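You operate a simulated robot arm through the tools that you are given. There is no shell and no other tool. Be economical: measure what you need, move in short steps, check, and stop when the job is done.

The job below is to be done with a simulated robot arm. You get a single attempt, and the scene is never put back.

JOB
Zero the gauge on the steel pin, then measure the brown plunger and sort it.
Fine: 20.00 mm on the pin; pin in the small yellow tray; plunger in the small green tray if within the limits, red if not; selector open.

The check looks at the end state, three seconds after you hand in, the way a careful person would. Anything else that was tipped, shoved, dropped, spilled or broken makes it a failure.

ROBOT AND FRAMES
A 6-joint arm with a two-finger parallel gripper, fixed in place. Base frame: the origin is at the foot of the arm, x ahead of it, y to its left, z up; the work surface is at about z = 0. Readings come in mm, degrees, newtons and seconds.
With the tool pointing down near the work surface it reaches from about 120 to 500 mm from the base axis. Its first joint turns from -72.0 to 72.0 degrees. Payload 0.65 kg.
The TCP is the grasp point between the finger pads, 25 mm short of the fingertips. In the tool frame z runs along the fingers and y along their closing line. The gripper opens to 76 mm. The fingers are 18 mm wide and 10 mm thick; the gripper's body (36 by 78 mm) begins 45 mm behind the TCP.
Orientation is told as [roll, pitch, yaw] about the base's x, y, z axes, in that order, counted from this pose: with the fingers straight down and closing along the base's y, the tool's x points along the base's -x, its y along +y and its z along -z.

CONTROLS
- The arm moves only by the tool send_rows. Its argument "increments" is a list of rows, each an object (a shift or turn left out is 0, a gripper value left out holds the last) with "travel": the shift along the tool's x, y, z in mm, a list of three; "turn": the turn, a rotation vector about the tool's x, y, z in rad, a list of three; "jaw": the closure in counts, from 0 (fully open) to 255 (shut). In form: [{"travel": [tx, ty, tz], "turn": [ax, ay, az], "jaw": jaw}, ...]. A call has 1 to 10 rows; each row is the pose to reach, as a shift and turn from the pose commanded when the call began, along the tool's axes at that moment. Each row takes 0.2 s and may step no farther than 50 mm and 8.6 degrees from the row before; otherwise, or with a gripper value out of range, the whole call is refused. A pose out of reach is approached as far as the arm can. The call stops where the force on the tool passes 40 N (or 10 N more than at its start, if that is more) or the arm is blocked; 0.2 s more then pass. Each finger travels about 108 mm/s and halts on what it meets, pressing with about 25 N; the grip force reading is that of the motor and also rises with nothing between the fingers. The clock runs only during rows and for 0.2 s after the last one: add rows that repeat a pose to give the fingers time. It gives the time, the measured TCP pose, the force on the tool (base axes), the opening and the grip force at its end, in the units of the frame above (readings bear some noise).
- Cameras (640 x 400 px; columns grow to the right, rows downward): "scene" is fixed at [56.2, 268.6, 415.4]; the picture's right is [-0.80, -0.60, 0.00], its down [-0.27, 0.36, -0.89] and it looks along [0.53, -0.71, -0.46] (base axes); focal length 252 px, centre (320, 200). "wrist" rides on the gripper at [-28, 0, -45] in the tool frame; the picture's right is [0.00, -1.00, 0.00], its down [0.97, 0.00, -0.24] and it looks along [0.24, 0.00, 0.97] (tool axes); focal length 218 px, centre (320, 200). There is no depth. A picture from a camera that has moved, and an enlarged one, comes with that camera's place and axes in the base frame and with its lens.
- camera(camera): a new picture of that camera. It takes no simulated time.
- zoom(camera, box): a new picture of the part [left, top, right, bottom] of that camera's present view, enlarged. It takes no simulated time.
- sign_off(): hands the job in; it is judged then, once.

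Work in short steps. Places have to be worked out from the pictures, the camera data and where the tool is seen: move nearer, look again, correct. Check each grasp and each placing, and mend what went wrong. You have 120 turns and 76 pictures in all, those below and enlarged ones among them. Open the gripper and draw the arm clear of the work before you hand the job in, unless the task says otherwise; then end with one line.

The tools are called after ">>>" as name(argument=value, ...) on one line, values as JSON. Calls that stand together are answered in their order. send_rows: Moves the arm, as the interface text tells. Its arguments: {"type":"object","properties":{"increments":{"type":"array"}},"required":["increments"]} The other tools are called the same way: camera (camera) takes a picture; zoom (camera, box) takes an enlarged picture of a part of a camera's view; sign_off () hands the job in.

At the start:

```text
clock: 0.0
eef_pos: [233.7, 48.7, 315.5]
tcp_rot: [0.1, -0.1, 0.0]
wrist_force: [-0.7, -0.2, -0.2]
grip_width: 76.0
finger_force: 0.1
```

scene: 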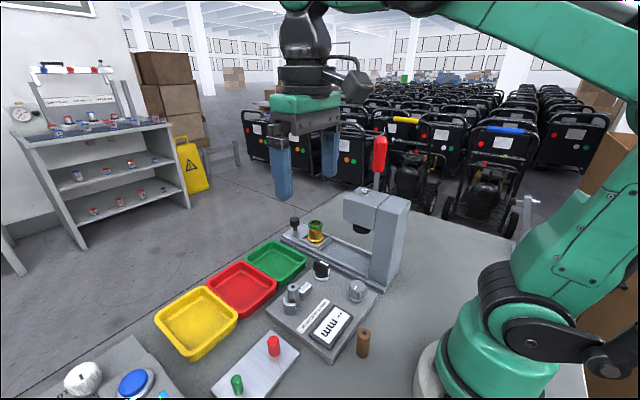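
wrist: 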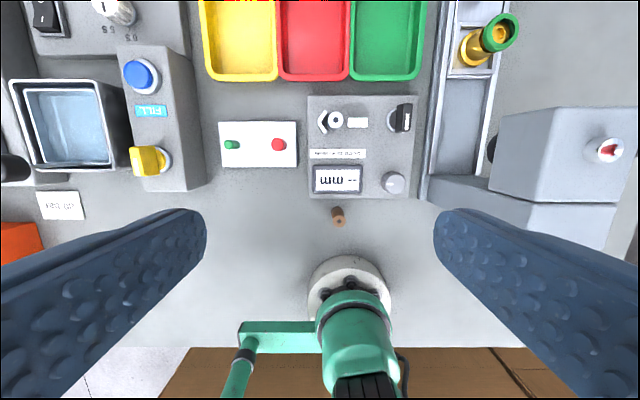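

I start by looking more closely at the gauge panel, the press and the trays.

>>> zoom(camera="wrist", box=[200, 80, 440, 230])

>>> zoom(camera="wrist", box=[400, 0, 640, 210])

>>> zoom(camera="scene", box=[250, 120, 430, 300])

>>> zoom(camera="scene", box=[200, 250, 400, 400])

```text
2.67 times, centred on (320, 155) of wrist
camera zoom: at [262.2, 49.0, 360.8], right [0.0, -1.0, 0.0], down [-0.97, 0.0, 0.24], along [-0.24, 0.0, -0.97], focal length 582 px, centre (320, 320)
```

zoom: 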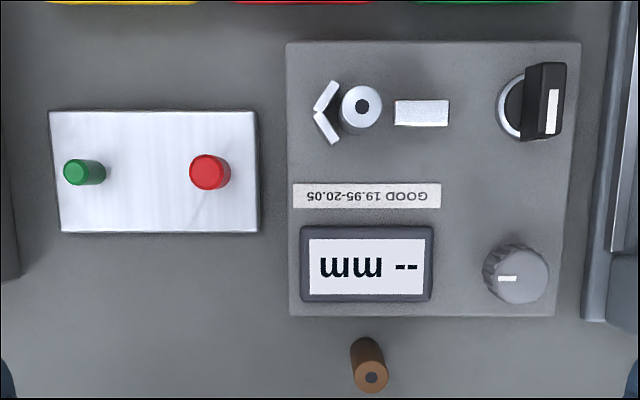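

```text
1.90 times, centred on (520, 105) of wrist
camera zoom: at [262.2, 49.0, 360.8], right [0.0, -1.0, 0.0], down [-0.97, 0.0, 0.24], along [-0.24, 0.0, -0.97], focal length 416 px, centre (-61, 381)
```

zoom: 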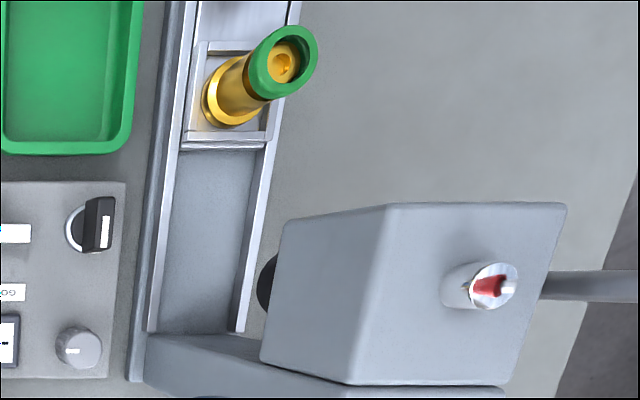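

```text
2.22 times, centred on (340, 210) of scene
camera zoom: at [56.2, 268.6, 415.4], right [-0.8, -0.6, 0.0], down [-0.27, 0.36, -0.89], along [0.53, -0.71, -0.46], focal length 560 px, centre (276, 178)
```

zoom: 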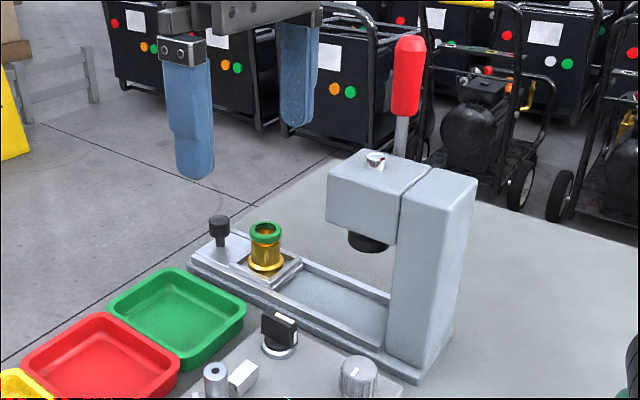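

```text
2.67 times, centred on (300, 325) of scene
camera zoom: at [56.2, 268.6, 415.4], right [-0.8, -0.6, 0.0], down [-0.27, 0.36, -0.89], along [0.53, -0.71, -0.46], focal length 671 px, centre (373, -133)
```

zoom: 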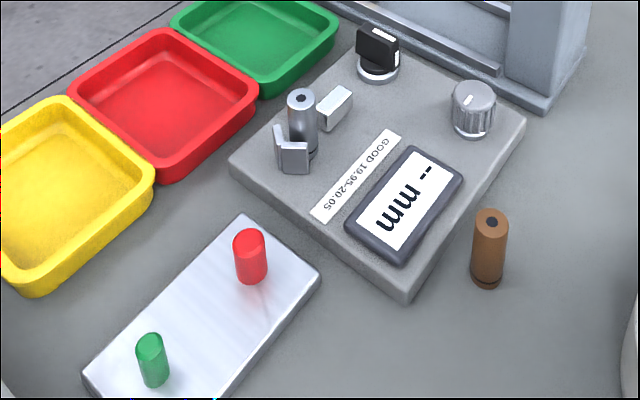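

The gauge has a V-jaw with a pin, a moving jaw block, a black selector, a grey zero knob and a display; the limits are 19.95–20.05. I move down over the panel for better position estimates.

>>> send_rows(increments=[{"travel": [-3, -13, 38]}, {"travel": [-7, -26, 76]}, {"travel": [-11, -38.7, 115]}, {"travel": [-11, -38.7, 115]}])

>>> camera(camera="wrist")

>>> zoom(camera="wrist", box=[220, 60, 420, 260])

```text
clock: 1.0
eef_pos: [247.1, 9.5, 199.8]
tcp_rot: [0.1, 0.0, 0.0]
wrist_force: [0.7, -0.8, 0.8]
grip_width: 75.9
finger_force: 0.1
```

```text
69 pictures are left
camera wrist: at [273.7, 9.8, 245.5], right [0.0, -1.0, 0.0], down [-0.97, 0.0, 0.24], along [-0.24, 0.0, -0.97], focal length 218 px, centre (320, 200)
```

wrist: 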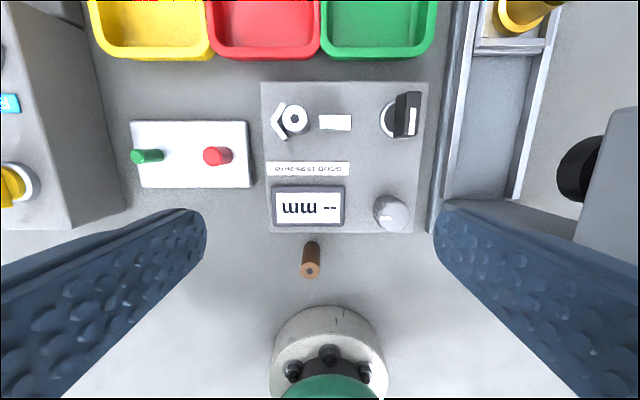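

```text
2.00 times, centred on (320, 160) of wrist
camera zoom: at [273.7, 9.8, 245.5], right [0.0, -1.0, 0.0], down [-0.97, 0.0, 0.24], along [-0.24, 0.0, -0.97], focal length 436 px, centre (320, 280)
```

zoom: 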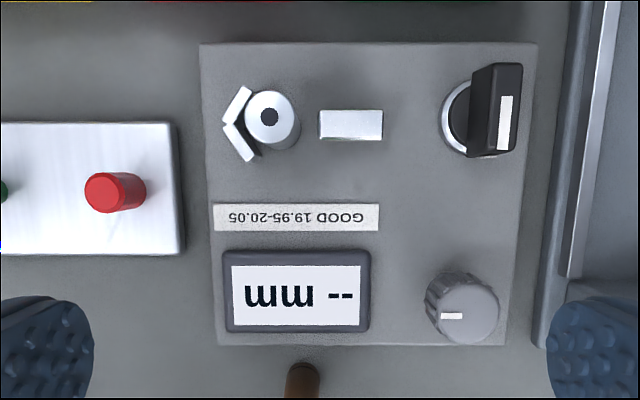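

Triangulating the two views: pin top ≈ (294, 29, 68), panel top z≈18–20, selector ≈ (294, -70, top 45), zero knob ≈ (212, -55, top 52), plunger top ≈ (150, 19, 48). I approach above the selector with a narrower jaw to refine.

>>> send_rows(increments=[{"travel": [-12, -20, 25], "jaw": 110}, {"travel": [-30, -50, 60], "jaw": 110}, {"travel": [-47, -79.5, 100], "jaw": 110}, {"travel": [-47, -79.5, 100], "jaw": 110}])

>>> camera(camera="wrist")

>>> zoom(camera="scene", box=[270, 200, 410, 360])

```text
refused: row 3 steps farther than a row can; nothing moved
```

```text
67 pictures are left
camera wrist: at [273.7, 9.8, 245.5], right [0.0, -1.0, 0.0], down [-0.97, 0.0, 0.24], along [-0.24, 0.0, -0.97], focal length 218 px, centre (320, 200)
```

wrist: 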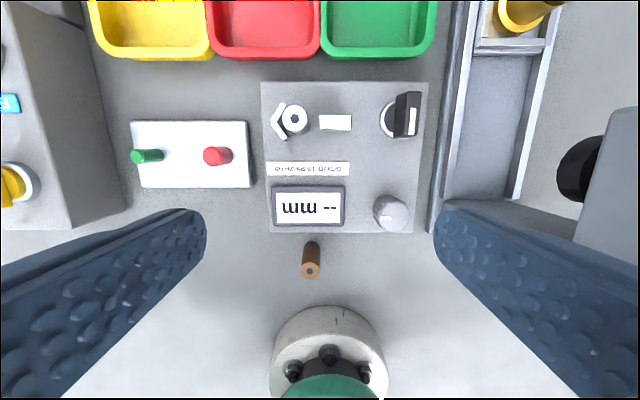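

```text
2.50 times, centred on (340, 280) of scene
camera zoom: at [56.1, 268.6, 415.4], right [-0.8, -0.6, 0.0], down [-0.27, 0.36, -0.89], along [0.53, -0.71, -0.46], focal length 629 px, centre (270, 0)
```

zoom: 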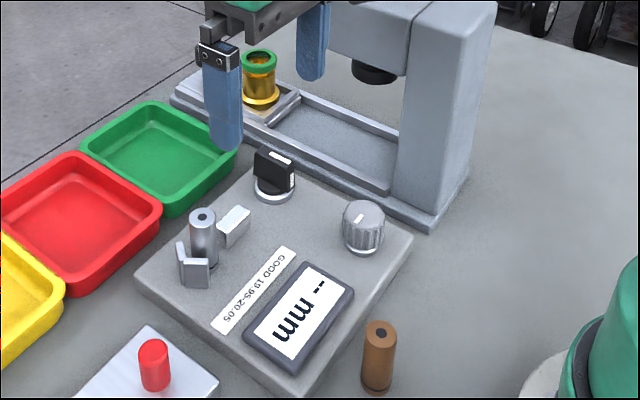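

Only the row size was refused; I repeat the approach in smaller steps.

>>> send_rows(increments=[{"travel": [-12, -20, 25], "jaw": 110}, {"travel": [-24, -40, 50], "jaw": 110}, {"travel": [-36, -60, 75], "jaw": 110}, {"travel": [-47, -79.5, 95], "jaw": 110}, {"travel": [-47, -79.5, 95], "jaw": 110}])

>>> camera(camera="wrist")

>>> zoom(camera="scene", box=[270, 180, 410, 340])

```text
clock: 2.2
eef_pos: [292.4, -70.1, 106.1]
tcp_rot: [-0.1, 0.0, -0.1]
wrist_force: [-0.3, 0.2, 0.0]
grip_width: 43.2
finger_force: 0.0
```

```text
65 pictures are left
camera wrist: at [320.6, -69.3, 151.1], right [0.0, -1.0, 0.0], down [-0.97, 0.0, 0.24], along [-0.24, 0.0, -0.97], focal length 218 px, centre (320, 200)
```

wrist: 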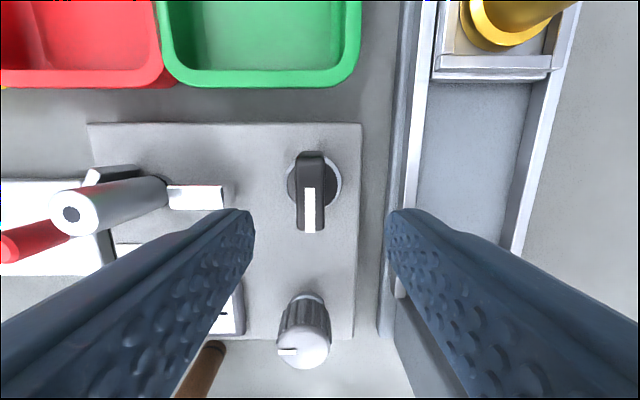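

```text
2.50 times, centred on (340, 260) of scene
camera zoom: at [56.2, 268.6, 415.4], right [-0.8, -0.6, 0.0], down [-0.27, 0.36, -0.89], along [0.53, -0.71, -0.46], focal length 629 px, centre (270, 50)
```

zoom: 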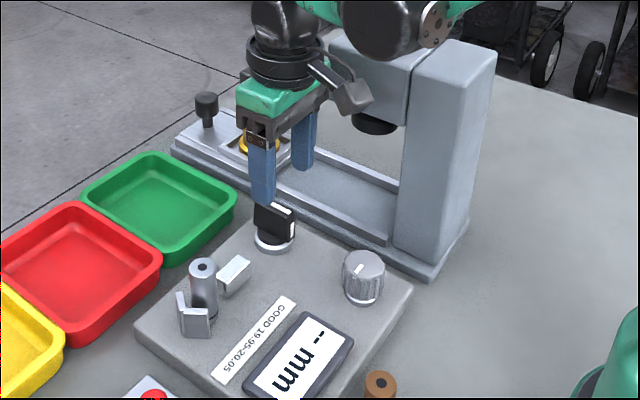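

Combining three views the selector's axis is at about (300, -66), its handle along x with top z≈60. I descend around it to TCP z≈60, then close gently by jaw count.

>>> send_rows(increments=[{"travel": [-7.5, 3.8, 0]}, {"travel": [-7.5, 3.8, 15]}, {"travel": [-7.5, 3.8, 30]}, {"travel": [-7.5, 3.8, 45]}, {"travel": [-7.5, 3.8, 45]}])

>>> camera(camera="wrist")

>>> zoom(camera="scene", box=[270, 180, 410, 340])

```text
clock: 3.4
eef_pos: [301.7, -65.4, 60.5]
tcp_rot: [0.0, 0.0, 0.0]
wrist_force: [0.3, -0.9, 0.0]
grip_width: 43.1
finger_force: 0.0
```

```text
63 pictures are left
camera wrist: at [328.0, -65.4, 105.9], right [0.0, -1.0, 0.0], down [-0.97, 0.0, 0.24], along [-0.24, 0.0, -0.97], focal length 218 px, centre (320, 200)
```

wrist: 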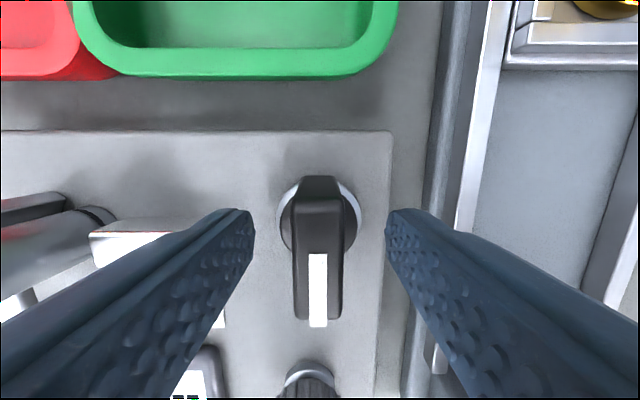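

```text
2.50 times, centred on (340, 260) of scene
camera zoom: at [56.2, 268.6, 415.4], right [-0.8, -0.6, 0.0], down [-0.27, 0.36, -0.89], along [0.53, -0.71, -0.46], focal length 629 px, centre (270, 50)
```

zoom: 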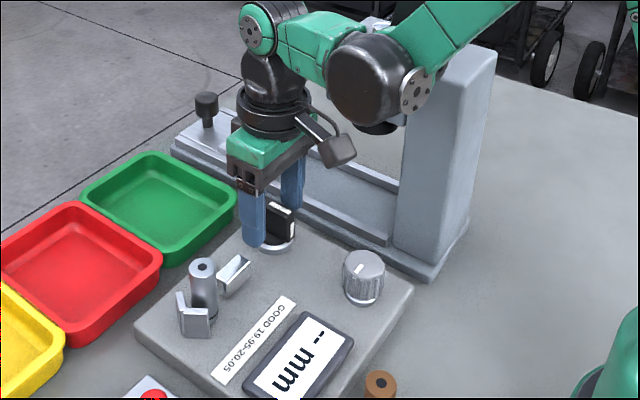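

The handle sits centred between the fingers. I close on it.

>>> send_rows(increments=[{"travel": [0, 0, 0], "jaw": 255}, {"travel": [0, 0, 0], "jaw": 255}, {"travel": [0, 0, 0], "jaw": 255}])

```text
clock: 4.2
eef_pos: [300.6, -65.7, 61.6]
tcp_rot: [0.1, 0.0, 0.1]
wrist_force: [0.0, 10.9, -12.8]
grip_width: 13.1
finger_force: 33.2
```

Gripped at 13 mm. I try turning a little, clockwise from above (pointer toward the jaws), and see what happens.

>>> send_rows(increments=[{"turn": [0, 0, 0.1]}, {"turn": [0, 0, 0.2]}, {"turn": [0, 0, 0.3]}, {"turn": [0, 0, 0.3]}])

>>> zoom(camera="scene", box=[270, 200, 410, 360])

```text
clock: 5.2
eef_pos: [300.6, -65.7, 60.2]
tcp_rot: [0.0, 0.0, -17.4]
wrist_force: [-6.0, 11.5, 29.6]
grip_width: 13.0
finger_force: 33.4
```

```text
2.50 times, centred on (340, 280) of scene
camera zoom: at [56.1, 268.7, 415.4], right [-0.8, -0.6, 0.0], down [-0.27, 0.36, -0.89], along [0.53, -0.71, -0.46], focal length 629 px, centre (270, 0)
```

zoom: 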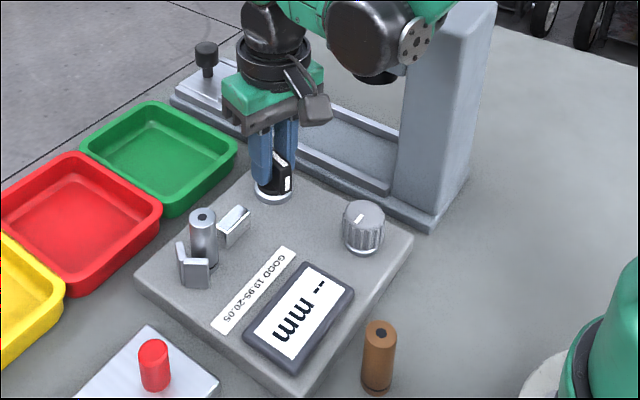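

The turn went to -17°, with some vertical load. I check in the wrist view whether the handle follows and whether the jaw moved.

>>> camera(camera="wrist")

>>> zoom(camera="scene", box=[300, 220, 360, 300])

```text
60 pictures are left
camera wrist: at [326.8, -73.5, 105.9], right [-0.3, -0.95, 0.0], down [-0.93, 0.29, 0.24], along [-0.23, 0.07, -0.97], focal length 218 px, centre (320, 200)
```

wrist: 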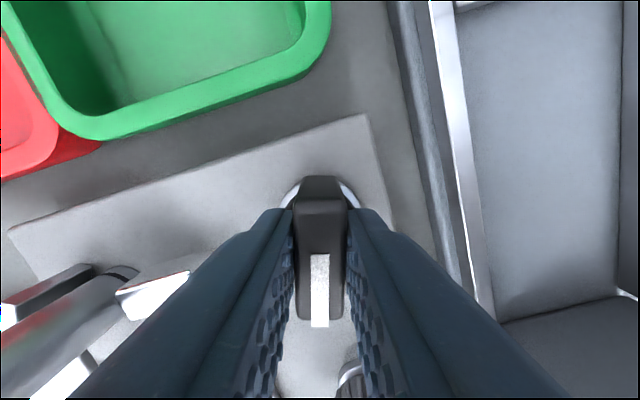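

```text
5.00 times, centred on (330, 260) of scene
camera zoom: at [56.1, 268.7, 415.4], right [-0.8, -0.6, 0.0], down [-0.27, 0.36, -0.89], along [0.53, -0.71, -0.46], focal length 1259 px, centre (270, -100)
```

zoom: 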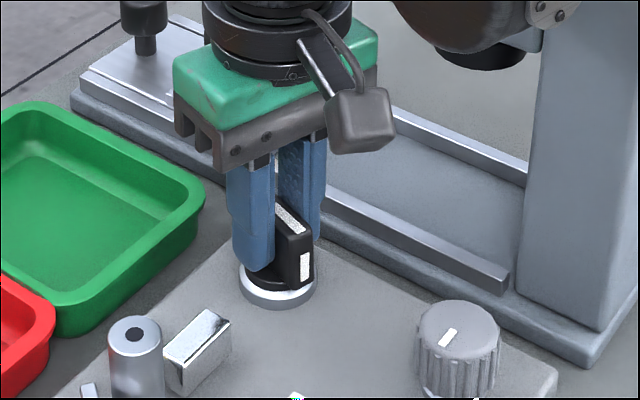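

The handle turns freely with the fingers. I continue the turn.

>>> send_rows(increments=[{"travel": [0, 0, -0.5], "turn": [0, 0, 0.13]}, {"travel": [0, 0, -0.5], "turn": [0, 0, 0.26]}, {"travel": [0, 0, -0.5], "turn": [0, 0, 0.39]}, {"travel": [0, 0, -0.5], "turn": [0, 0, 0.52]}, {"travel": [0, 0, -0.5], "turn": [0, 0, 0.52]}])

>>> zoom(camera="scene", box=[270, 220, 400, 360])

```text
clock: 6.4
eef_pos: [300.3, -66.2, 61.5]
tcp_rot: [0.0, 0.0, -47.1]
wrist_force: [-13.7, -4.3, -30.1]
grip_width: 13.0
finger_force: 33.5
```

```text
2.86 times, centred on (335, 290) of scene
camera zoom: at [56.2, 268.6, 415.4], right [-0.8, -0.6, 0.0], down [-0.27, 0.36, -0.89], along [0.53, -0.71, -0.46], focal length 719 px, centre (277, -57)
```

zoom: 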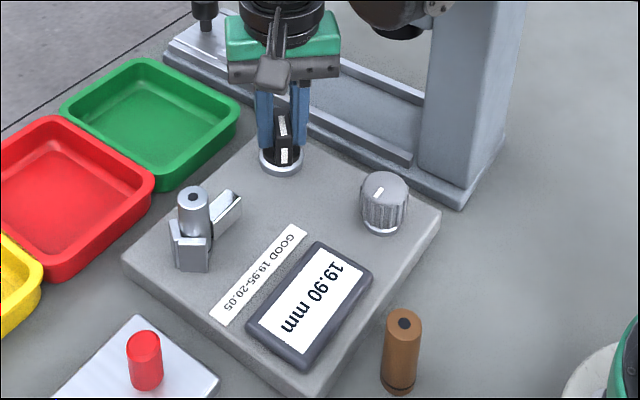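

The jaw closed on the pin and the display reads 19.90. I continue the selector to its end (about 90°), relieving the vertical load.

>>> send_rows(increments=[{"travel": [0, 0, 0.25], "turn": [0, 0, 0]}, {"travel": [0, 0, 0.25], "turn": [0, 0, 0.13]}, {"travel": [0, 0, 0.25], "turn": [0, 0, 0.26]}, {"travel": [0, 0, 0.25], "turn": [0, 0, 0.39]}, {"travel": [0, 0, 0.25], "turn": [0, 0, 0.52]}, {"travel": [0, 0, 0.25], "turn": [0, 0, 0.65]}, {"travel": [0, 0, 0.25], "turn": [0, 0, 0.74]}, {"travel": [0, 0, 0.25], "turn": [0, 0, 0.74]}])

>>> zoom(camera="scene", box=[270, 220, 400, 360])

```text
clock: 8.2
eef_pos: [300.5, -66.5, 60.0]
tcp_rot: [-0.1, -0.2, -89.4]
wrist_force: [-21.0, -32.0, 19.3]
grip_width: 23.9
finger_force: 39.9
```

```text
2.86 times, centred on (335, 290) of scene
camera zoom: at [56.1, 268.6, 415.4], right [-0.8, -0.6, 0.0], down [-0.27, 0.36, -0.89], along [0.53, -0.71, -0.46], focal length 719 px, centre (277, -57)
```

zoom: 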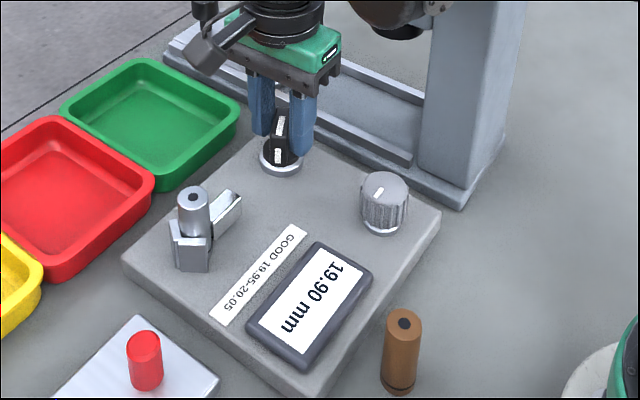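

The handle met a stop near 60° and is wedging the fingers; I back the rotation off before opening.

>>> send_rows(increments=[{"turn": [0, 0, -0.13]}, {"turn": [0, 0, -0.26]}, {"turn": [0, 0, -0.39]}, {"turn": [0, 0, -0.45]}, {"turn": [0, 0, -0.45]}])

```text
clock: 9.4
eef_pos: [300.5, -64.9, 60.6]
tcp_rot: [-0.4, 0.4, -63.5]
wrist_force: [-45.7, 4.8, -4.3]
grip_width: 13.8
finger_force: 33.6
```

Width is back to 13.8 mm, so the handle rests near 60°. I open and lift.

>>> send_rows(increments=[{"jaw": 110}, {"jaw": 110}, {"travel": [0, 0, -20], "jaw": 110}, {"travel": [0, 0, -45], "jaw": 110}, {"travel": [0, 0, -60], "jaw": 110}])

>>> zoom(camera="scene", box=[270, 220, 400, 360])

>>> camera(camera="wrist")

```text
clock: 10.6
eef_pos: [301.2, -65.8, 121.2]
tcp_rot: [-0.1, 0.0, -63.6]
wrist_force: [0.4, 0.5, 0.0]
grip_width: 43.2
finger_force: 0.2
```

```text
2.86 times, centred on (335, 290) of scene
camera zoom: at [56.2, 268.6, 415.4], right [-0.8, -0.6, 0.0], down [-0.27, 0.36, -0.89], along [0.53, -0.71, -0.46], focal length 719 px, centre (277, -57)
```

zoom: 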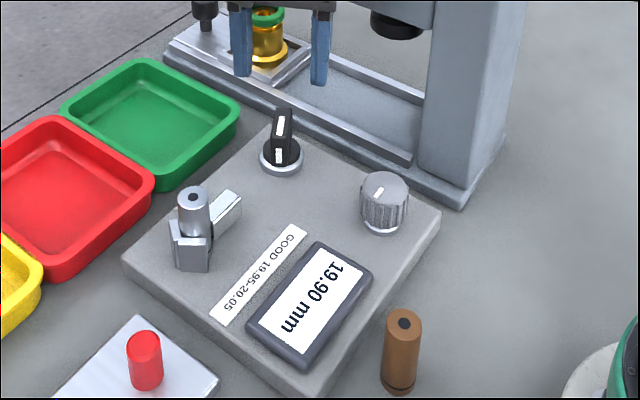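

```text
55 pictures are left
camera wrist: at [312.7, -90.3, 166.3], right [-0.9, -0.44, 0.0], down [-0.43, 0.87, 0.24], along [-0.11, 0.22, -0.97], focal length 218 px, centre (320, 200)
```

wrist: 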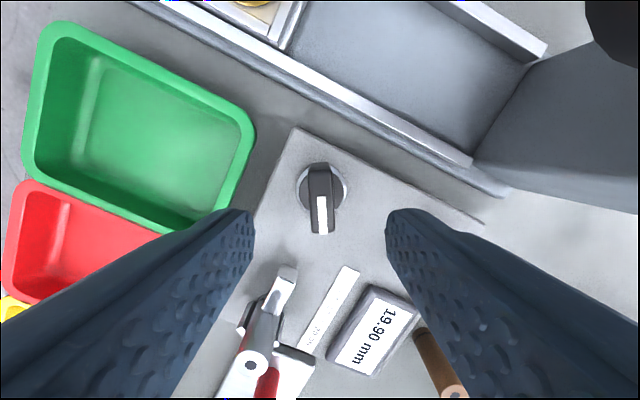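

The gauge holds the pin at 19.90 and the selector stays put. Now I go above the zero knob (~(212, -55)) turning back to yaw 0 to refine its place.

>>> send_rows(increments=[{"travel": [6.2, -9.4, 0], "turn": [0, 0, -0.139]}, {"travel": [12.4, -18.7, 0], "turn": [0, 0, -0.278]}, {"travel": [18.6, -28, 0], "turn": [0, 0, -0.416]}, {"travel": [24.8, -37.4, 0], "turn": [0, 0, -0.555]}, {"travel": [31, -46.8, 0], "turn": [0, 0, -0.694]}, {"travel": [37.1, -56.1, 0], "turn": [0, 0, -0.833]}, {"travel": [43.3, -65.5, 0], "turn": [0, 0, -0.971]}, {"travel": [49.5, -74.8, 0], "turn": [0, 0, -1.11]}, {"travel": [49.5, -74.8, 0], "turn": [0, 0, -1.11]}])

>>> camera(camera="wrist")

```text
clock: 12.6
eef_pos: [213.1, -55.2, 120.2]
tcp_rot: [0.0, 0.1, 0.2]
wrist_force: [0.4, -0.3, 0.2]
grip_width: 43.3
finger_force: 0.0
```

```text
54 pictures are left
camera wrist: at [239.4, -54.9, 166.4], right [0.0, -1.0, 0.0], down [-0.97, 0.0, 0.24], along [-0.24, 0.0, -0.97], focal length 218 px, centre (320, 200)
```

wrist: 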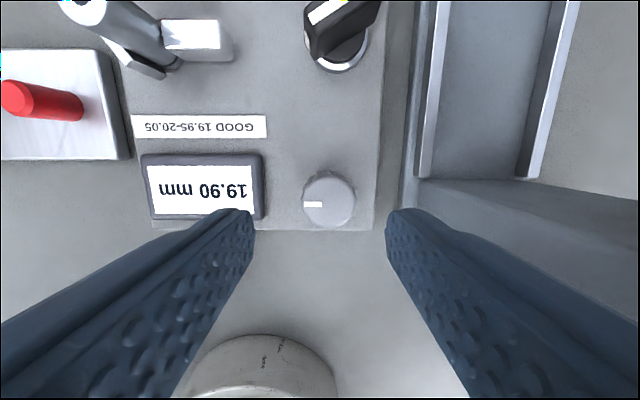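

The knob's top centre comes out at about (206.5, -61), top z≈40, diameter ≈31 mm. I open slightly more and descend around it.

>>> send_rows(increments=[{"travel": [6, -6, 0], "jaw": 80}, {"travel": [6, -6, 25], "jaw": 80}, {"travel": [6, -6, 50], "jaw": 80}, {"travel": [6, -6, 50], "jaw": 80}])

>>> camera(camera="wrist")

```text
clock: 13.6
eef_pos: [207.4, -60.7, 70.6]
tcp_rot: [0.0, 0.1, 0.0]
wrist_force: [-0.4, 0.1, 0.0]
grip_width: 52.2
finger_force: 0.0
```

```text
53 pictures are left
camera wrist: at [233.0, -60.5, 116.5], right [0.0, -1.0, 0.0], down [-0.97, 0.0, 0.24], along [-0.24, 0.0, -0.97], focal length 218 px, centre (320, 200)
```

wrist: 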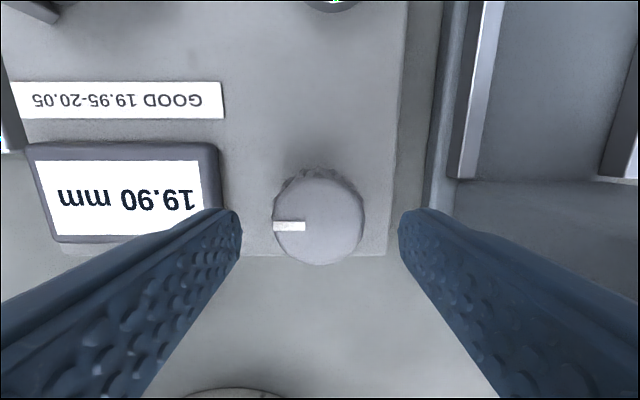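

Well centred (knob at ≈(206.3, -60.1), top ≈42). I descend and close.

>>> send_rows(increments=[{"travel": [0.5, 0.3, 12]}, {"travel": [0.5, 0.3, 24]}, {"travel": [0.5, 0.3, 24]}, {"travel": [0.5, 0.3, 24], "jaw": 255}, {"travel": [0.5, 0.3, 24], "jaw": 255}, {"travel": [0.5, 0.3, 24], "jaw": 255}])

```text
clock: 15.1
eef_pos: [205.4, -59.4, 47.1]
tcp_rot: [0.1, 0.0, 0.0]
wrist_force: [2.1, 3.3, -11.0]
grip_width: 31.9
finger_force: 44.6
stopped in row 6: the force on the tool passed its limit (the readings are from after the stop); the commanded pose is now the measured one
```

Knob gripped at 31.9 mm. I turn by a small clockwise amount and read the display.

>>> send_rows(increments=[{"turn": [0, 0, 0.1]}, {"turn": [0, 0, 0.2]}, {"turn": [0, 0, 0.2]}])

>>> zoom(camera="scene", box=[270, 230, 400, 360])

```text
clock: 15.4
eef_pos: [204.5, -60.1, 46.3]
tcp_rot: [0.1, -0.1, -2.6]
wrist_force: [0.8, 3.0, -12.0]
grip_width: 31.7
finger_force: 45.2
stopped in row 1: the force on the tool passed its limit (the readings are from after the stop); the commanded pose is now the measured one
```

```text
3.08 times, centred on (335, 295) of scene
camera zoom: at [56.2, 268.6, 415.4], right [-0.8, -0.6, 0.0], down [-0.27, 0.36, -0.89], along [0.53, -0.71, -0.46], focal length 775 px, centre (274, -92)
```

zoom: 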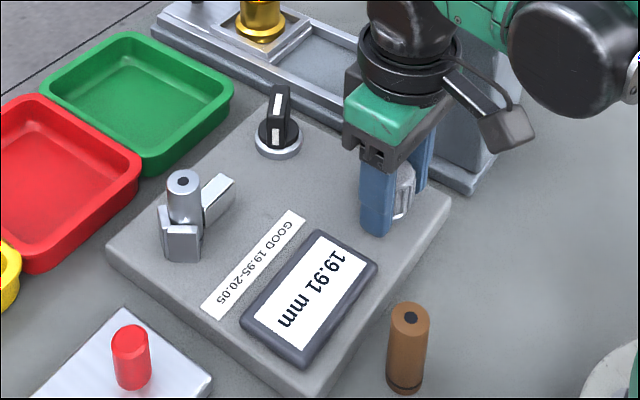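

Clockwise raises it (19.91 after 2.6°). I continue in small increments.

>>> send_rows(increments=[{"turn": [0, 0, 0.05]}, {"turn": [0, 0, 0.1]}, {"turn": [0, 0, 0.15]}, {"turn": [0, 0, 0.2]}, {"turn": [0, 0, 0.2]}])

>>> zoom(camera="wrist", box=[0, 60, 400, 310])

```text
clock: 16.6
eef_pos: [204.6, -57.7, 46.3]
tcp_rot: [0.4, 0.0, -13.9]
wrist_force: [2.6, 36.3, 0.2]
grip_width: 31.8
finger_force: 44.8
```

```text
1.60 times, centred on (200, 185) of wrist
camera zoom: at [231.5, -65.9, 92.0], right [-0.24, -0.97, -0.01], down [-0.94, 0.23, 0.24], along [-0.23, 0.06, -0.97], focal length 349 px, centre (512, 224)
```

zoom: 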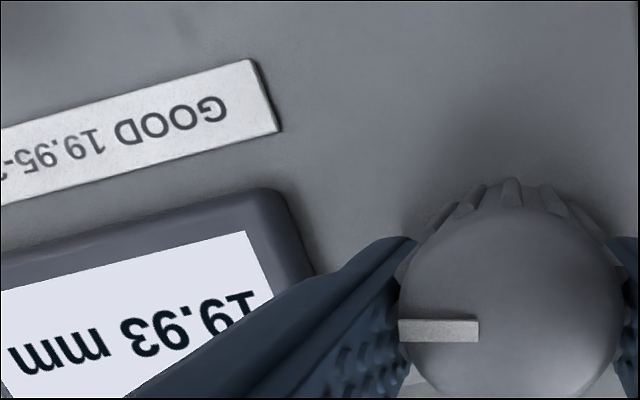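

Now 19.93. A sideways force of 36 N builds up, so I shift the centre slightly toward +y while turning on.

>>> send_rows(increments=[{"travel": [0, 1, 0]}, {"travel": [0, 1.5, 0], "turn": [0, 0, 0.07]}, {"travel": [0, 1.5, 0], "turn": [0, 0, 0.14]}, {"travel": [0, 1.5, 0], "turn": [0, 0, 0.21]}, {"travel": [0, 1.5, 0], "turn": [0, 0, 0.21]}])

>>> zoom(camera="scene", box=[270, 230, 400, 360])

```text
clock: 17.7
eef_pos: [206.4, -57.1, 47.4]
tcp_rot: [0.2, 0.1, -25.8]
wrist_force: [-2.0, 3.6, 15.1]
grip_width: 31.7
finger_force: 44.8
stopped in row 5: the force on the tool passed its limit (the readings are from after the stop); the commanded pose is now the measured one
```

```text
3.08 times, centred on (335, 295) of scene
camera zoom: at [56.1, 268.6, 415.4], right [-0.8, -0.6, 0.0], down [-0.27, 0.36, -0.89], along [0.53, -0.71, -0.46], focal length 775 px, centre (274, -92)
```

zoom: 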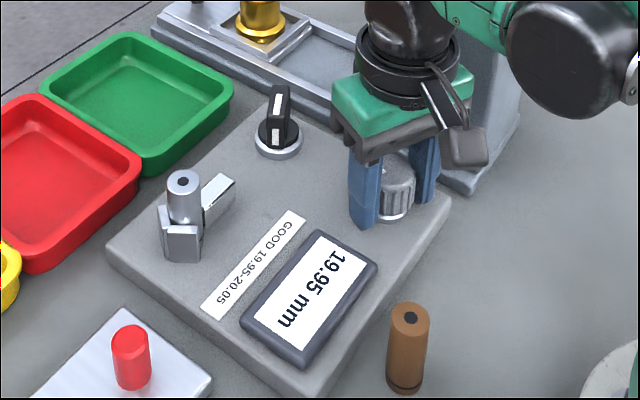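

19.95 at -25.8°: about 0.01 per 5°. I turn another ~20°.

>>> send_rows(increments=[{"turn": [0, 0, 0.07]}, {"turn": [0, 0, 0.14]}, {"turn": [0, 0, 0.21]}, {"turn": [0, 0, 0.28]}, {"turn": [0, 0, 0.35]}, {"turn": [0, 0, 0.35]}])

>>> zoom(camera="scene", box=[270, 230, 400, 360])

```text
clock: 18.3
eef_pos: [207.4, -58.2, 46.0]
tcp_rot: [0.4, 0.2, -32.2]
wrist_force: [1.6, 2.7, -11.3]
grip_width: 31.9
finger_force: 45.1
stopped in row 2: the force on the tool passed its limit (the readings are from after the stop); the commanded pose is now the measured one
```

```text
3.08 times, centred on (335, 295) of scene
camera zoom: at [56.2, 268.6, 415.4], right [-0.8, -0.6, 0.0], down [-0.27, 0.36, -0.89], along [0.53, -0.71, -0.46], focal length 775 px, centre (274, -92)
```

zoom: 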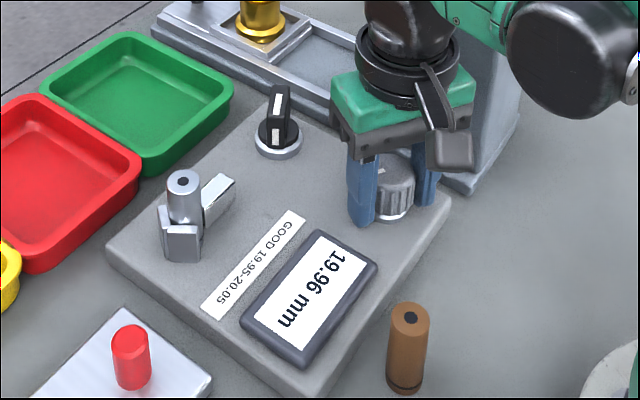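

19.96. I keep turning.

>>> send_rows(increments=[{"turn": [0, 0, 0.06]}, {"turn": [0, 0, 0.12]}, {"turn": [0, 0, 0.18]}, {"turn": [0, 0, 0.24]}, {"turn": [0, 0, 0.3]}, {"turn": [0, 0, 0.3]}])

>>> zoom(camera="scene", box=[270, 230, 400, 360])

```text
clock: 18.9
eef_pos: [207.3, -57.2, 46.7]
tcp_rot: [0.5, 0.2, -38.5]
wrist_force: [0.8, 1.9, -11.9]
grip_width: 32.0
finger_force: 44.5
stopped in row 3: the force on the tool passed its limit (the readings are from after the stop); the commanded pose is now the measured one
```

```text
3.08 times, centred on (335, 295) of scene
camera zoom: at [56.2, 268.6, 415.4], right [-0.8, -0.6, 0.0], down [-0.27, 0.36, -0.89], along [0.53, -0.71, -0.46], focal length 775 px, centre (274, -92)
```

zoom: 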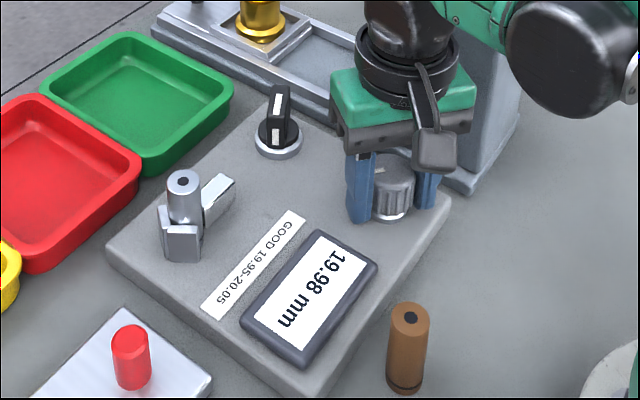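

19.98. About 9° more needed; I do ~7° and read.

>>> send_rows(increments=[{"turn": [0, 0, 0.05]}, {"turn": [0, 0, 0.1]}, {"turn": [0, 0, 0.13]}, {"turn": [0, 0, 0.13]}])

>>> zoom(camera="scene", box=[270, 230, 400, 360])

```text
clock: 19.3
eef_pos: [206.9, -57.3, 46.1]
tcp_rot: [0.6, 0.2, -40.1]
wrist_force: [1.5, 0.7, -13.5]
grip_width: 31.9
finger_force: 44.9
stopped in row 1: the force on the tool passed its limit (the readings are from after the stop); the commanded pose is now the measured one
```

```text
3.08 times, centred on (335, 295) of scene
camera zoom: at [56.2, 268.6, 415.4], right [-0.8, -0.6, 0.0], down [-0.27, 0.36, -0.89], along [0.53, -0.71, -0.46], focal length 775 px, centre (274, -92)
```

zoom: 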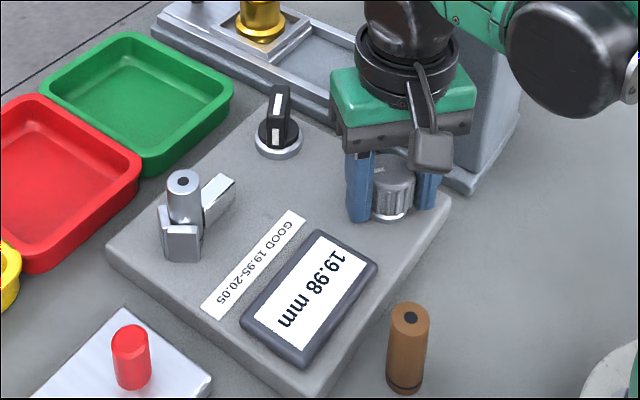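

Still 19.98 (stopped after 1.6°). I repeat, again small.

>>> send_rows(increments=[{"turn": [0, 0, 0.03]}, {"turn": [0, 0, 0.06]}, {"turn": [0, 0, 0.09]}, {"turn": [0, 0, 0.12]}, {"turn": [0, 0, 0.12]}])

>>> zoom(camera="scene", box=[270, 230, 400, 360])

```text
clock: 20.7
eef_pos: [206.4, -56.2, 47.1]
tcp_rot: [0.8, 0.0, -47.0]
wrist_force: [2.8, 1.3, -8.7]
grip_width: 31.9
finger_force: 44.8
stopped in row 5: the force on the tool passed its limit (the readings are from after the stop); the commanded pose is now the measured one
```

```text
3.08 times, centred on (335, 295) of scene
camera zoom: at [56.1, 268.6, 415.4], right [-0.8, -0.6, 0.0], down [-0.27, 0.36, -0.89], along [0.53, -0.71, -0.46], focal length 775 px, centre (274, -92)
```

zoom: 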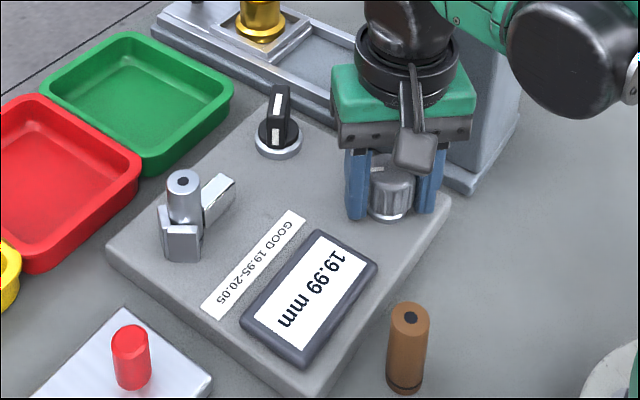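

The data fit 19.90 + 0.002/deg, so 20.00 is at about -50°; I turn 3° more.

>>> send_rows(increments=[{"turn": [0, 0, 0.02]}, {"turn": [0, 0, 0.04]}, {"turn": [0, 0, 0.055]}])

>>> zoom(camera="scene", box=[270, 230, 400, 360])

```text
clock: 21.2
eef_pos: [207.0, -57.2, 47.0]
tcp_rot: [0.9, 0.1, -48.3]
wrist_force: [2.0, 1.0, -14.2]
grip_width: 32.0
finger_force: 45.1
stopped in row 2: the force on the tool passed its limit (the readings are from after the stop); the commanded pose is now the measured one
```

```text
3.08 times, centred on (335, 295) of scene
camera zoom: at [56.2, 268.6, 415.4], right [-0.8, -0.6, 0.0], down [-0.27, 0.36, -0.89], along [0.53, -0.71, -0.46], focal length 775 px, centre (274, -92)
```

zoom: 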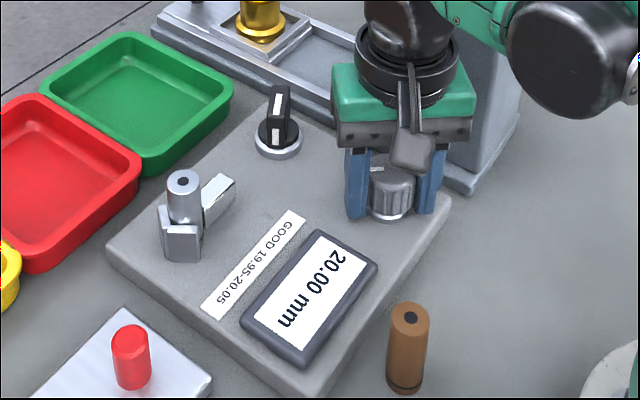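

20.00. I open gently and lift straight up, then check the reading.

>>> send_rows(increments=[{"jaw": 80}, {"jaw": 80}, {"travel": [0, 0, -20], "jaw": 80}, {"travel": [0, 0, -45], "jaw": 80}, {"travel": [0, 0, -74], "jaw": 80}, {"travel": [0, 0, -74], "jaw": 80}])

>>> zoom(camera="scene", box=[270, 230, 400, 360])

```text
clock: 22.6
eef_pos: [205.8, -58.1, 121.4]
tcp_rot: [0.7, 0.0, -48.3]
wrist_force: [-0.9, -1.0, -0.2]
grip_width: 52.3
finger_force: 0.1
```

```text
3.08 times, centred on (335, 295) of scene
camera zoom: at [56.2, 268.6, 415.4], right [-0.8, -0.6, 0.0], down [-0.27, 0.36, -0.89], along [0.53, -0.71, -0.46], focal length 775 px, centre (274, -92)
```

zoom: 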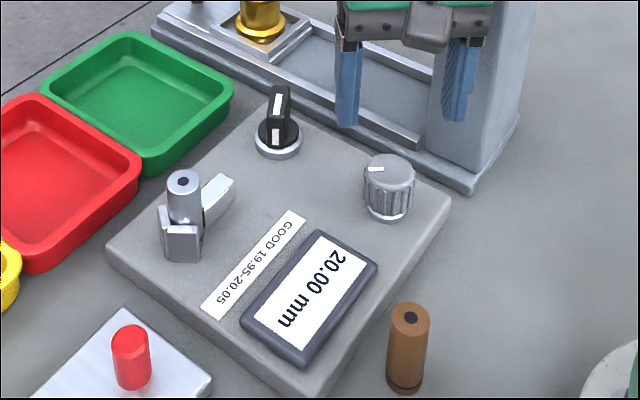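

The zero holds at 20.00. Back to the selector at yaw ≈-61.5° to open it.

>>> send_rows(increments=[{"travel": [-23, 21.7, 0], "turn": [0.003, -0.003, 0.08], "jaw": 110}, {"travel": [-46, 43.5, 0], "turn": [0.006, -0.006, 0.16], "jaw": 110}, {"travel": [-68.8, 65.2, 0], "turn": [0.008, -0.009, 0.23], "jaw": 110}, {"travel": [-68.8, 65.2, 30], "turn": [0.008, -0.009, 0.23], "jaw": 110}, {"travel": [-68.8, 65.2, 30], "turn": [0.008, -0.009, 0.23], "jaw": 110}])

>>> camera(camera="wrist")

```text
clock: 23.8
eef_pos: [301.8, -66.2, 90.9]
tcp_rot: [0.5, -0.3, -61.5]
wrist_force: [0.0, -0.1, 0.2]
grip_width: 43.2
finger_force: 0.0
```

```text
43 pictures are left
camera wrist: at [313.7, -89.7, 136.3], right [-0.88, -0.48, -0.01], down [-0.46, 0.85, 0.24], along [-0.11, 0.21, -0.97], focal length 218 px, centre (320, 200)
```

wrist: 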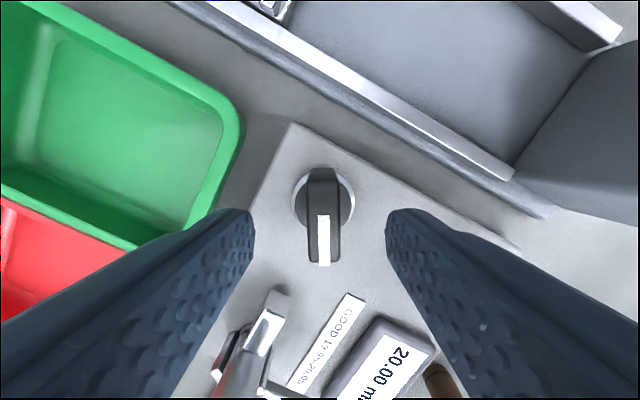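

Aligned. I descend, close, and pause to check.

>>> send_rows(increments=[{"travel": [0, -0.5, 15]}, {"travel": [0, -0.5, 30]}, {"travel": [0, -0.5, 30], "jaw": 255}, {"travel": [0, -0.5, 30], "jaw": 255}, {"travel": [0, -0.5, 30], "jaw": 255}])

>>> send_rows(increments=[{"turn": [0, 0, -0.12]}, {"turn": [0, 0, -0.24]}, {"turn": [0, 0, -0.36]}, {"turn": [0, 0, -0.48]}, {"turn": [0, 0, -0.6]}, {"turn": [0, 0, -0.72]}, {"turn": [0, 0, -0.72]}])

```text
clock: 25.0
eef_pos: [300.1, -66.6, 60.5]
tcp_rot: [0.5, -0.3, -61.5]
wrist_force: [5.6, -2.6, -10.1]
grip_width: 13.0
finger_force: 33.4
```

```text
clock: 26.6
eef_pos: [300.8, -65.5, 62.0]
tcp_rot: [0.1, -0.5, -20.2]
wrist_force: [7.0, -5.4, 19.8]
grip_width: 13.1
finger_force: 33.4
```

The handle followed to -20°. I finish the turn to about 0°, watching the grip width.

>>> send_rows(increments=[{"turn": [0, 0, -0.12]}, {"turn": [0, 0, -0.24]}, {"turn": [0, 0, -0.34]}, {"turn": [0, 0, -0.34]}])

>>> zoom(camera="scene", box=[270, 220, 400, 360])

```text
clock: 27.6
eef_pos: [302.1, -65.3, 61.4]
tcp_rot: [0.0, -0.4, -0.7]
wrist_force: [7.1, 3.7, -26.0]
grip_width: 13.0
finger_force: 33.2
```

```text
2.86 times, centred on (335, 290) of scene
camera zoom: at [56.2, 268.6, 415.4], right [-0.8, -0.6, 0.0], down [-0.27, 0.36, -0.89], along [0.53, -0.71, -0.46], focal length 719 px, centre (277, -57)
```

zoom: 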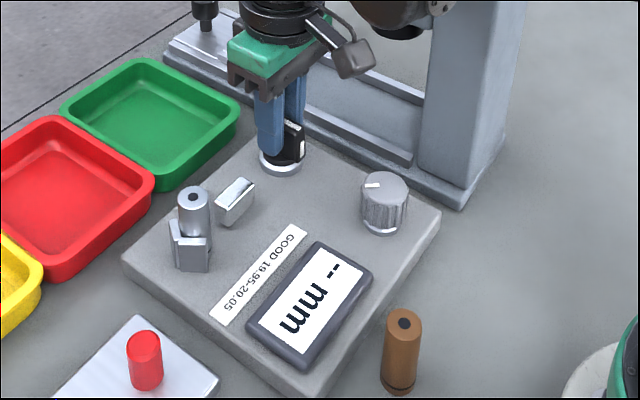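

Selector is back at open, display "--". I release and lift.

>>> send_rows(increments=[{"jaw": 110}, {"jaw": 110}, {"travel": [0, 0, -30], "jaw": 110}, {"travel": [0, 0, -60], "jaw": 110}, {"travel": [0, 0, -60], "jaw": 110}])

>>> send_rows(increments=[{"travel": [1, 11, 0], "turn": [0, 0, 0.14]}, {"travel": [2, 22, 0], "turn": [0, 0, 0.28]}, {"travel": [3, 33, 0], "turn": [0, 0, 0.42]}, {"travel": [4, 44, 0], "turn": [0, 0, 0.56]}, {"travel": [5, 55, 0], "turn": [0, 0, 0.7]}, {"travel": [6, 66, 0], "turn": [0, 0, 0.84]}, {"travel": [7, 77, 0], "turn": [0, 0, 0.98]}, {"travel": [7, 88, 0], "turn": [0, 0, 1.12]}, {"travel": [7, 95, 0], "turn": [0, 0, 1.26]}])

>>> send_rows(increments=[{"turn": [0, 0, 0.14]}, {"turn": [0, 0, 0.296]}, {"turn": [0, 0, 0.296]}])

>>> camera(camera="wrist")

```text
clock: 28.8
eef_pos: [300.2, -66.0, 120.6]
tcp_rot: [0.1, -0.5, -0.8]
wrist_force: [1.2, -0.5, -0.1]
grip_width: 43.8
finger_force: 0.1
```

```text
clock: 30.8
eef_pos: [295.5, 29.0, 120.8]
tcp_rot: [0.4, -0.1, -73.0]
wrist_force: [0.3, 0.2, 0.1]
grip_width: 43.2
finger_force: 0.0
```

```text
refused: row 2 steps farther than a row can; nothing moved
```

```text
41 pictures are left
camera wrist: at [301.7, 2.9, 167.1], right [-0.96, -0.29, -0.01], down [-0.28, 0.93, 0.24], along [-0.06, 0.23, -0.97], focal length 218 px, centre (320, 200)
```

wrist: 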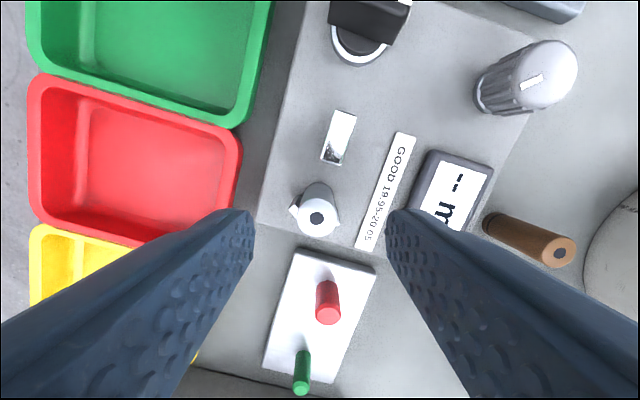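

Pin is nearly centred. I finish the rotation to -90° and go a little lower for a close look at the V height.

>>> send_rows(increments=[{"turn": [0, 0, 0.14]}, {"travel": [0, 0, 10], "turn": [0, 0, 0.28]}, {"travel": [0, 0, 20], "turn": [0, 0, 0.296]}, {"travel": [0, 0, 20], "turn": [0, 0, 0.296]}])

>>> camera(camera="wrist")

>>> zoom(camera="scene", box=[260, 240, 340, 320])

```text
clock: 31.8
eef_pos: [294.8, 28.6, 102.0]
tcp_rot: [0.4, 0.0, -89.9]
wrist_force: [0.3, 0.1, -0.3]
grip_width: 43.3
finger_force: 0.0
```

```text
40 pictures are left
camera wrist: at [293.7, 1.6, 147.2], right [-1.0, 0.0, -0.01], down [0.0, 0.97, 0.24], along [0.01, 0.24, -0.97], focal length 218 px, centre (320, 200)
```

wrist: 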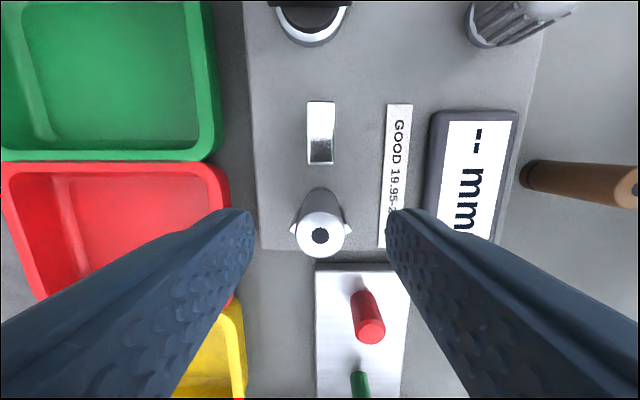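

```text
5.00 times, centred on (300, 280) of scene
camera zoom: at [56.2, 268.6, 415.4], right [-0.8, -0.6, 0.0], down [-0.27, 0.36, -0.89], along [0.53, -0.71, -0.46], focal length 1259 px, centre (420, -200)
```

zoom: 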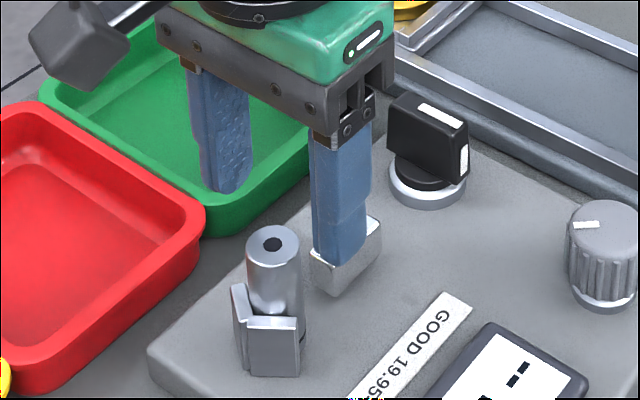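

The pin is now at ≈(294.5, 34.5) — pushed into the V — and the V top is around z≈40. I move 6 mm in +y and descend to TCP z≈70, tips above the V, then grip.

>>> send_rows(increments=[{"travel": [6, 0, 0]}, {"travel": [6, 0, 15]}, {"travel": [6, 0, 31]}, {"travel": [6, 0, 31]}])

>>> zoom(camera="scene", box=[260, 240, 340, 320])

```text
clock: 32.8
eef_pos: [295.3, 35.0, 71.0]
tcp_rot: [0.5, 0.0, -89.9]
wrist_force: [-0.2, -0.6, 0.8]
grip_width: 43.0
finger_force: 0.0
```

```text
5.00 times, centred on (300, 280) of scene
camera zoom: at [56.2, 268.6, 415.4], right [-0.8, -0.6, 0.0], down [-0.27, 0.36, -0.89], along [0.53, -0.71, -0.46], focal length 1259 px, centre (420, -200)
```

zoom: 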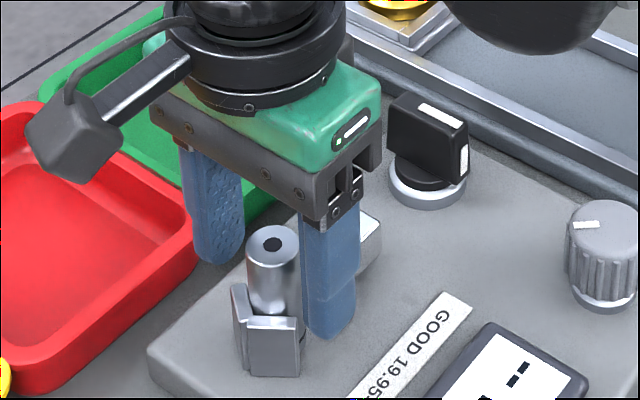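

The V top could be as high as ~47, so I raise 6 mm for clearance and then close.

>>> send_rows(increments=[{"travel": [0, 0, -6]}, {"travel": [0, 0, -6]}, {"travel": [0, 0, -6], "jaw": 255}, {"travel": [0, 0, -6], "jaw": 255}, {"travel": [0, 0, -6], "jaw": 255}])

>>> zoom(camera="scene", box=[260, 240, 340, 320])

```text
clock: 34.0
eef_pos: [294.4, 35.6, 76.3]
tcp_rot: [0.3, 0.0, -89.9]
wrist_force: [-4.6, -0.3, 5.5]
grip_width: 19.0
finger_force: 24.8
```

```text
5.00 times, centred on (300, 280) of scene
camera zoom: at [56.1, 268.6, 415.4], right [-0.8, -0.6, 0.0], down [-0.27, 0.36, -0.89], along [0.53, -0.71, -0.46], focal length 1259 px, centre (420, -200)
```

zoom: 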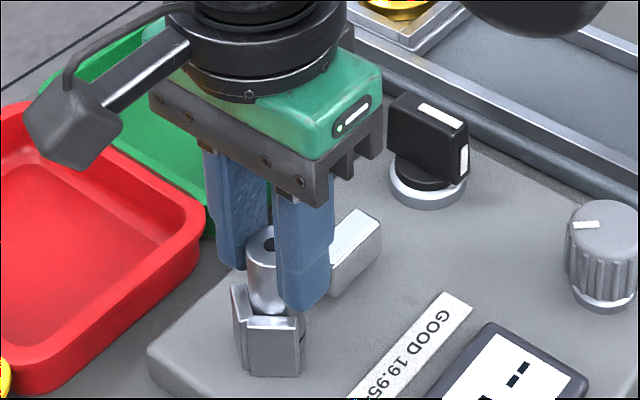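

Gripped (19 mm). I lift straight up 50 mm and check.

>>> send_rows(increments=[{"travel": [0, 0, -10]}, {"travel": [0, 0, -30]}, {"travel": [0, 0, -50]}, {"travel": [0, 0, -50]}])

>>> camera(camera="scene")

```text
clock: 35.0
eef_pos: [294.3, 34.5, 126.5]
tcp_rot: [0.5, 0.0, -89.8]
wrist_force: [-0.6, 0.5, -1.0]
grip_width: 19.0
finger_force: 25.3
```

```text
36 pictures are left
```

scene: 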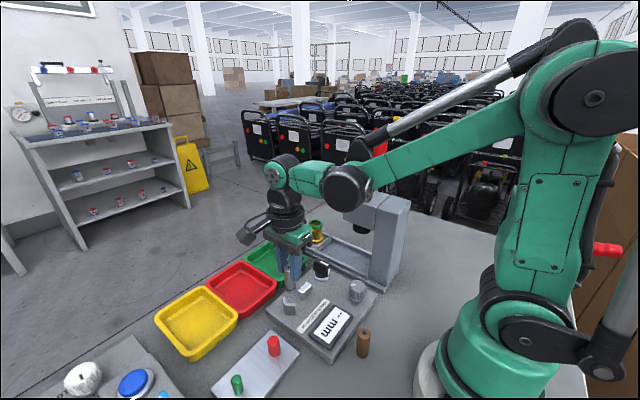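

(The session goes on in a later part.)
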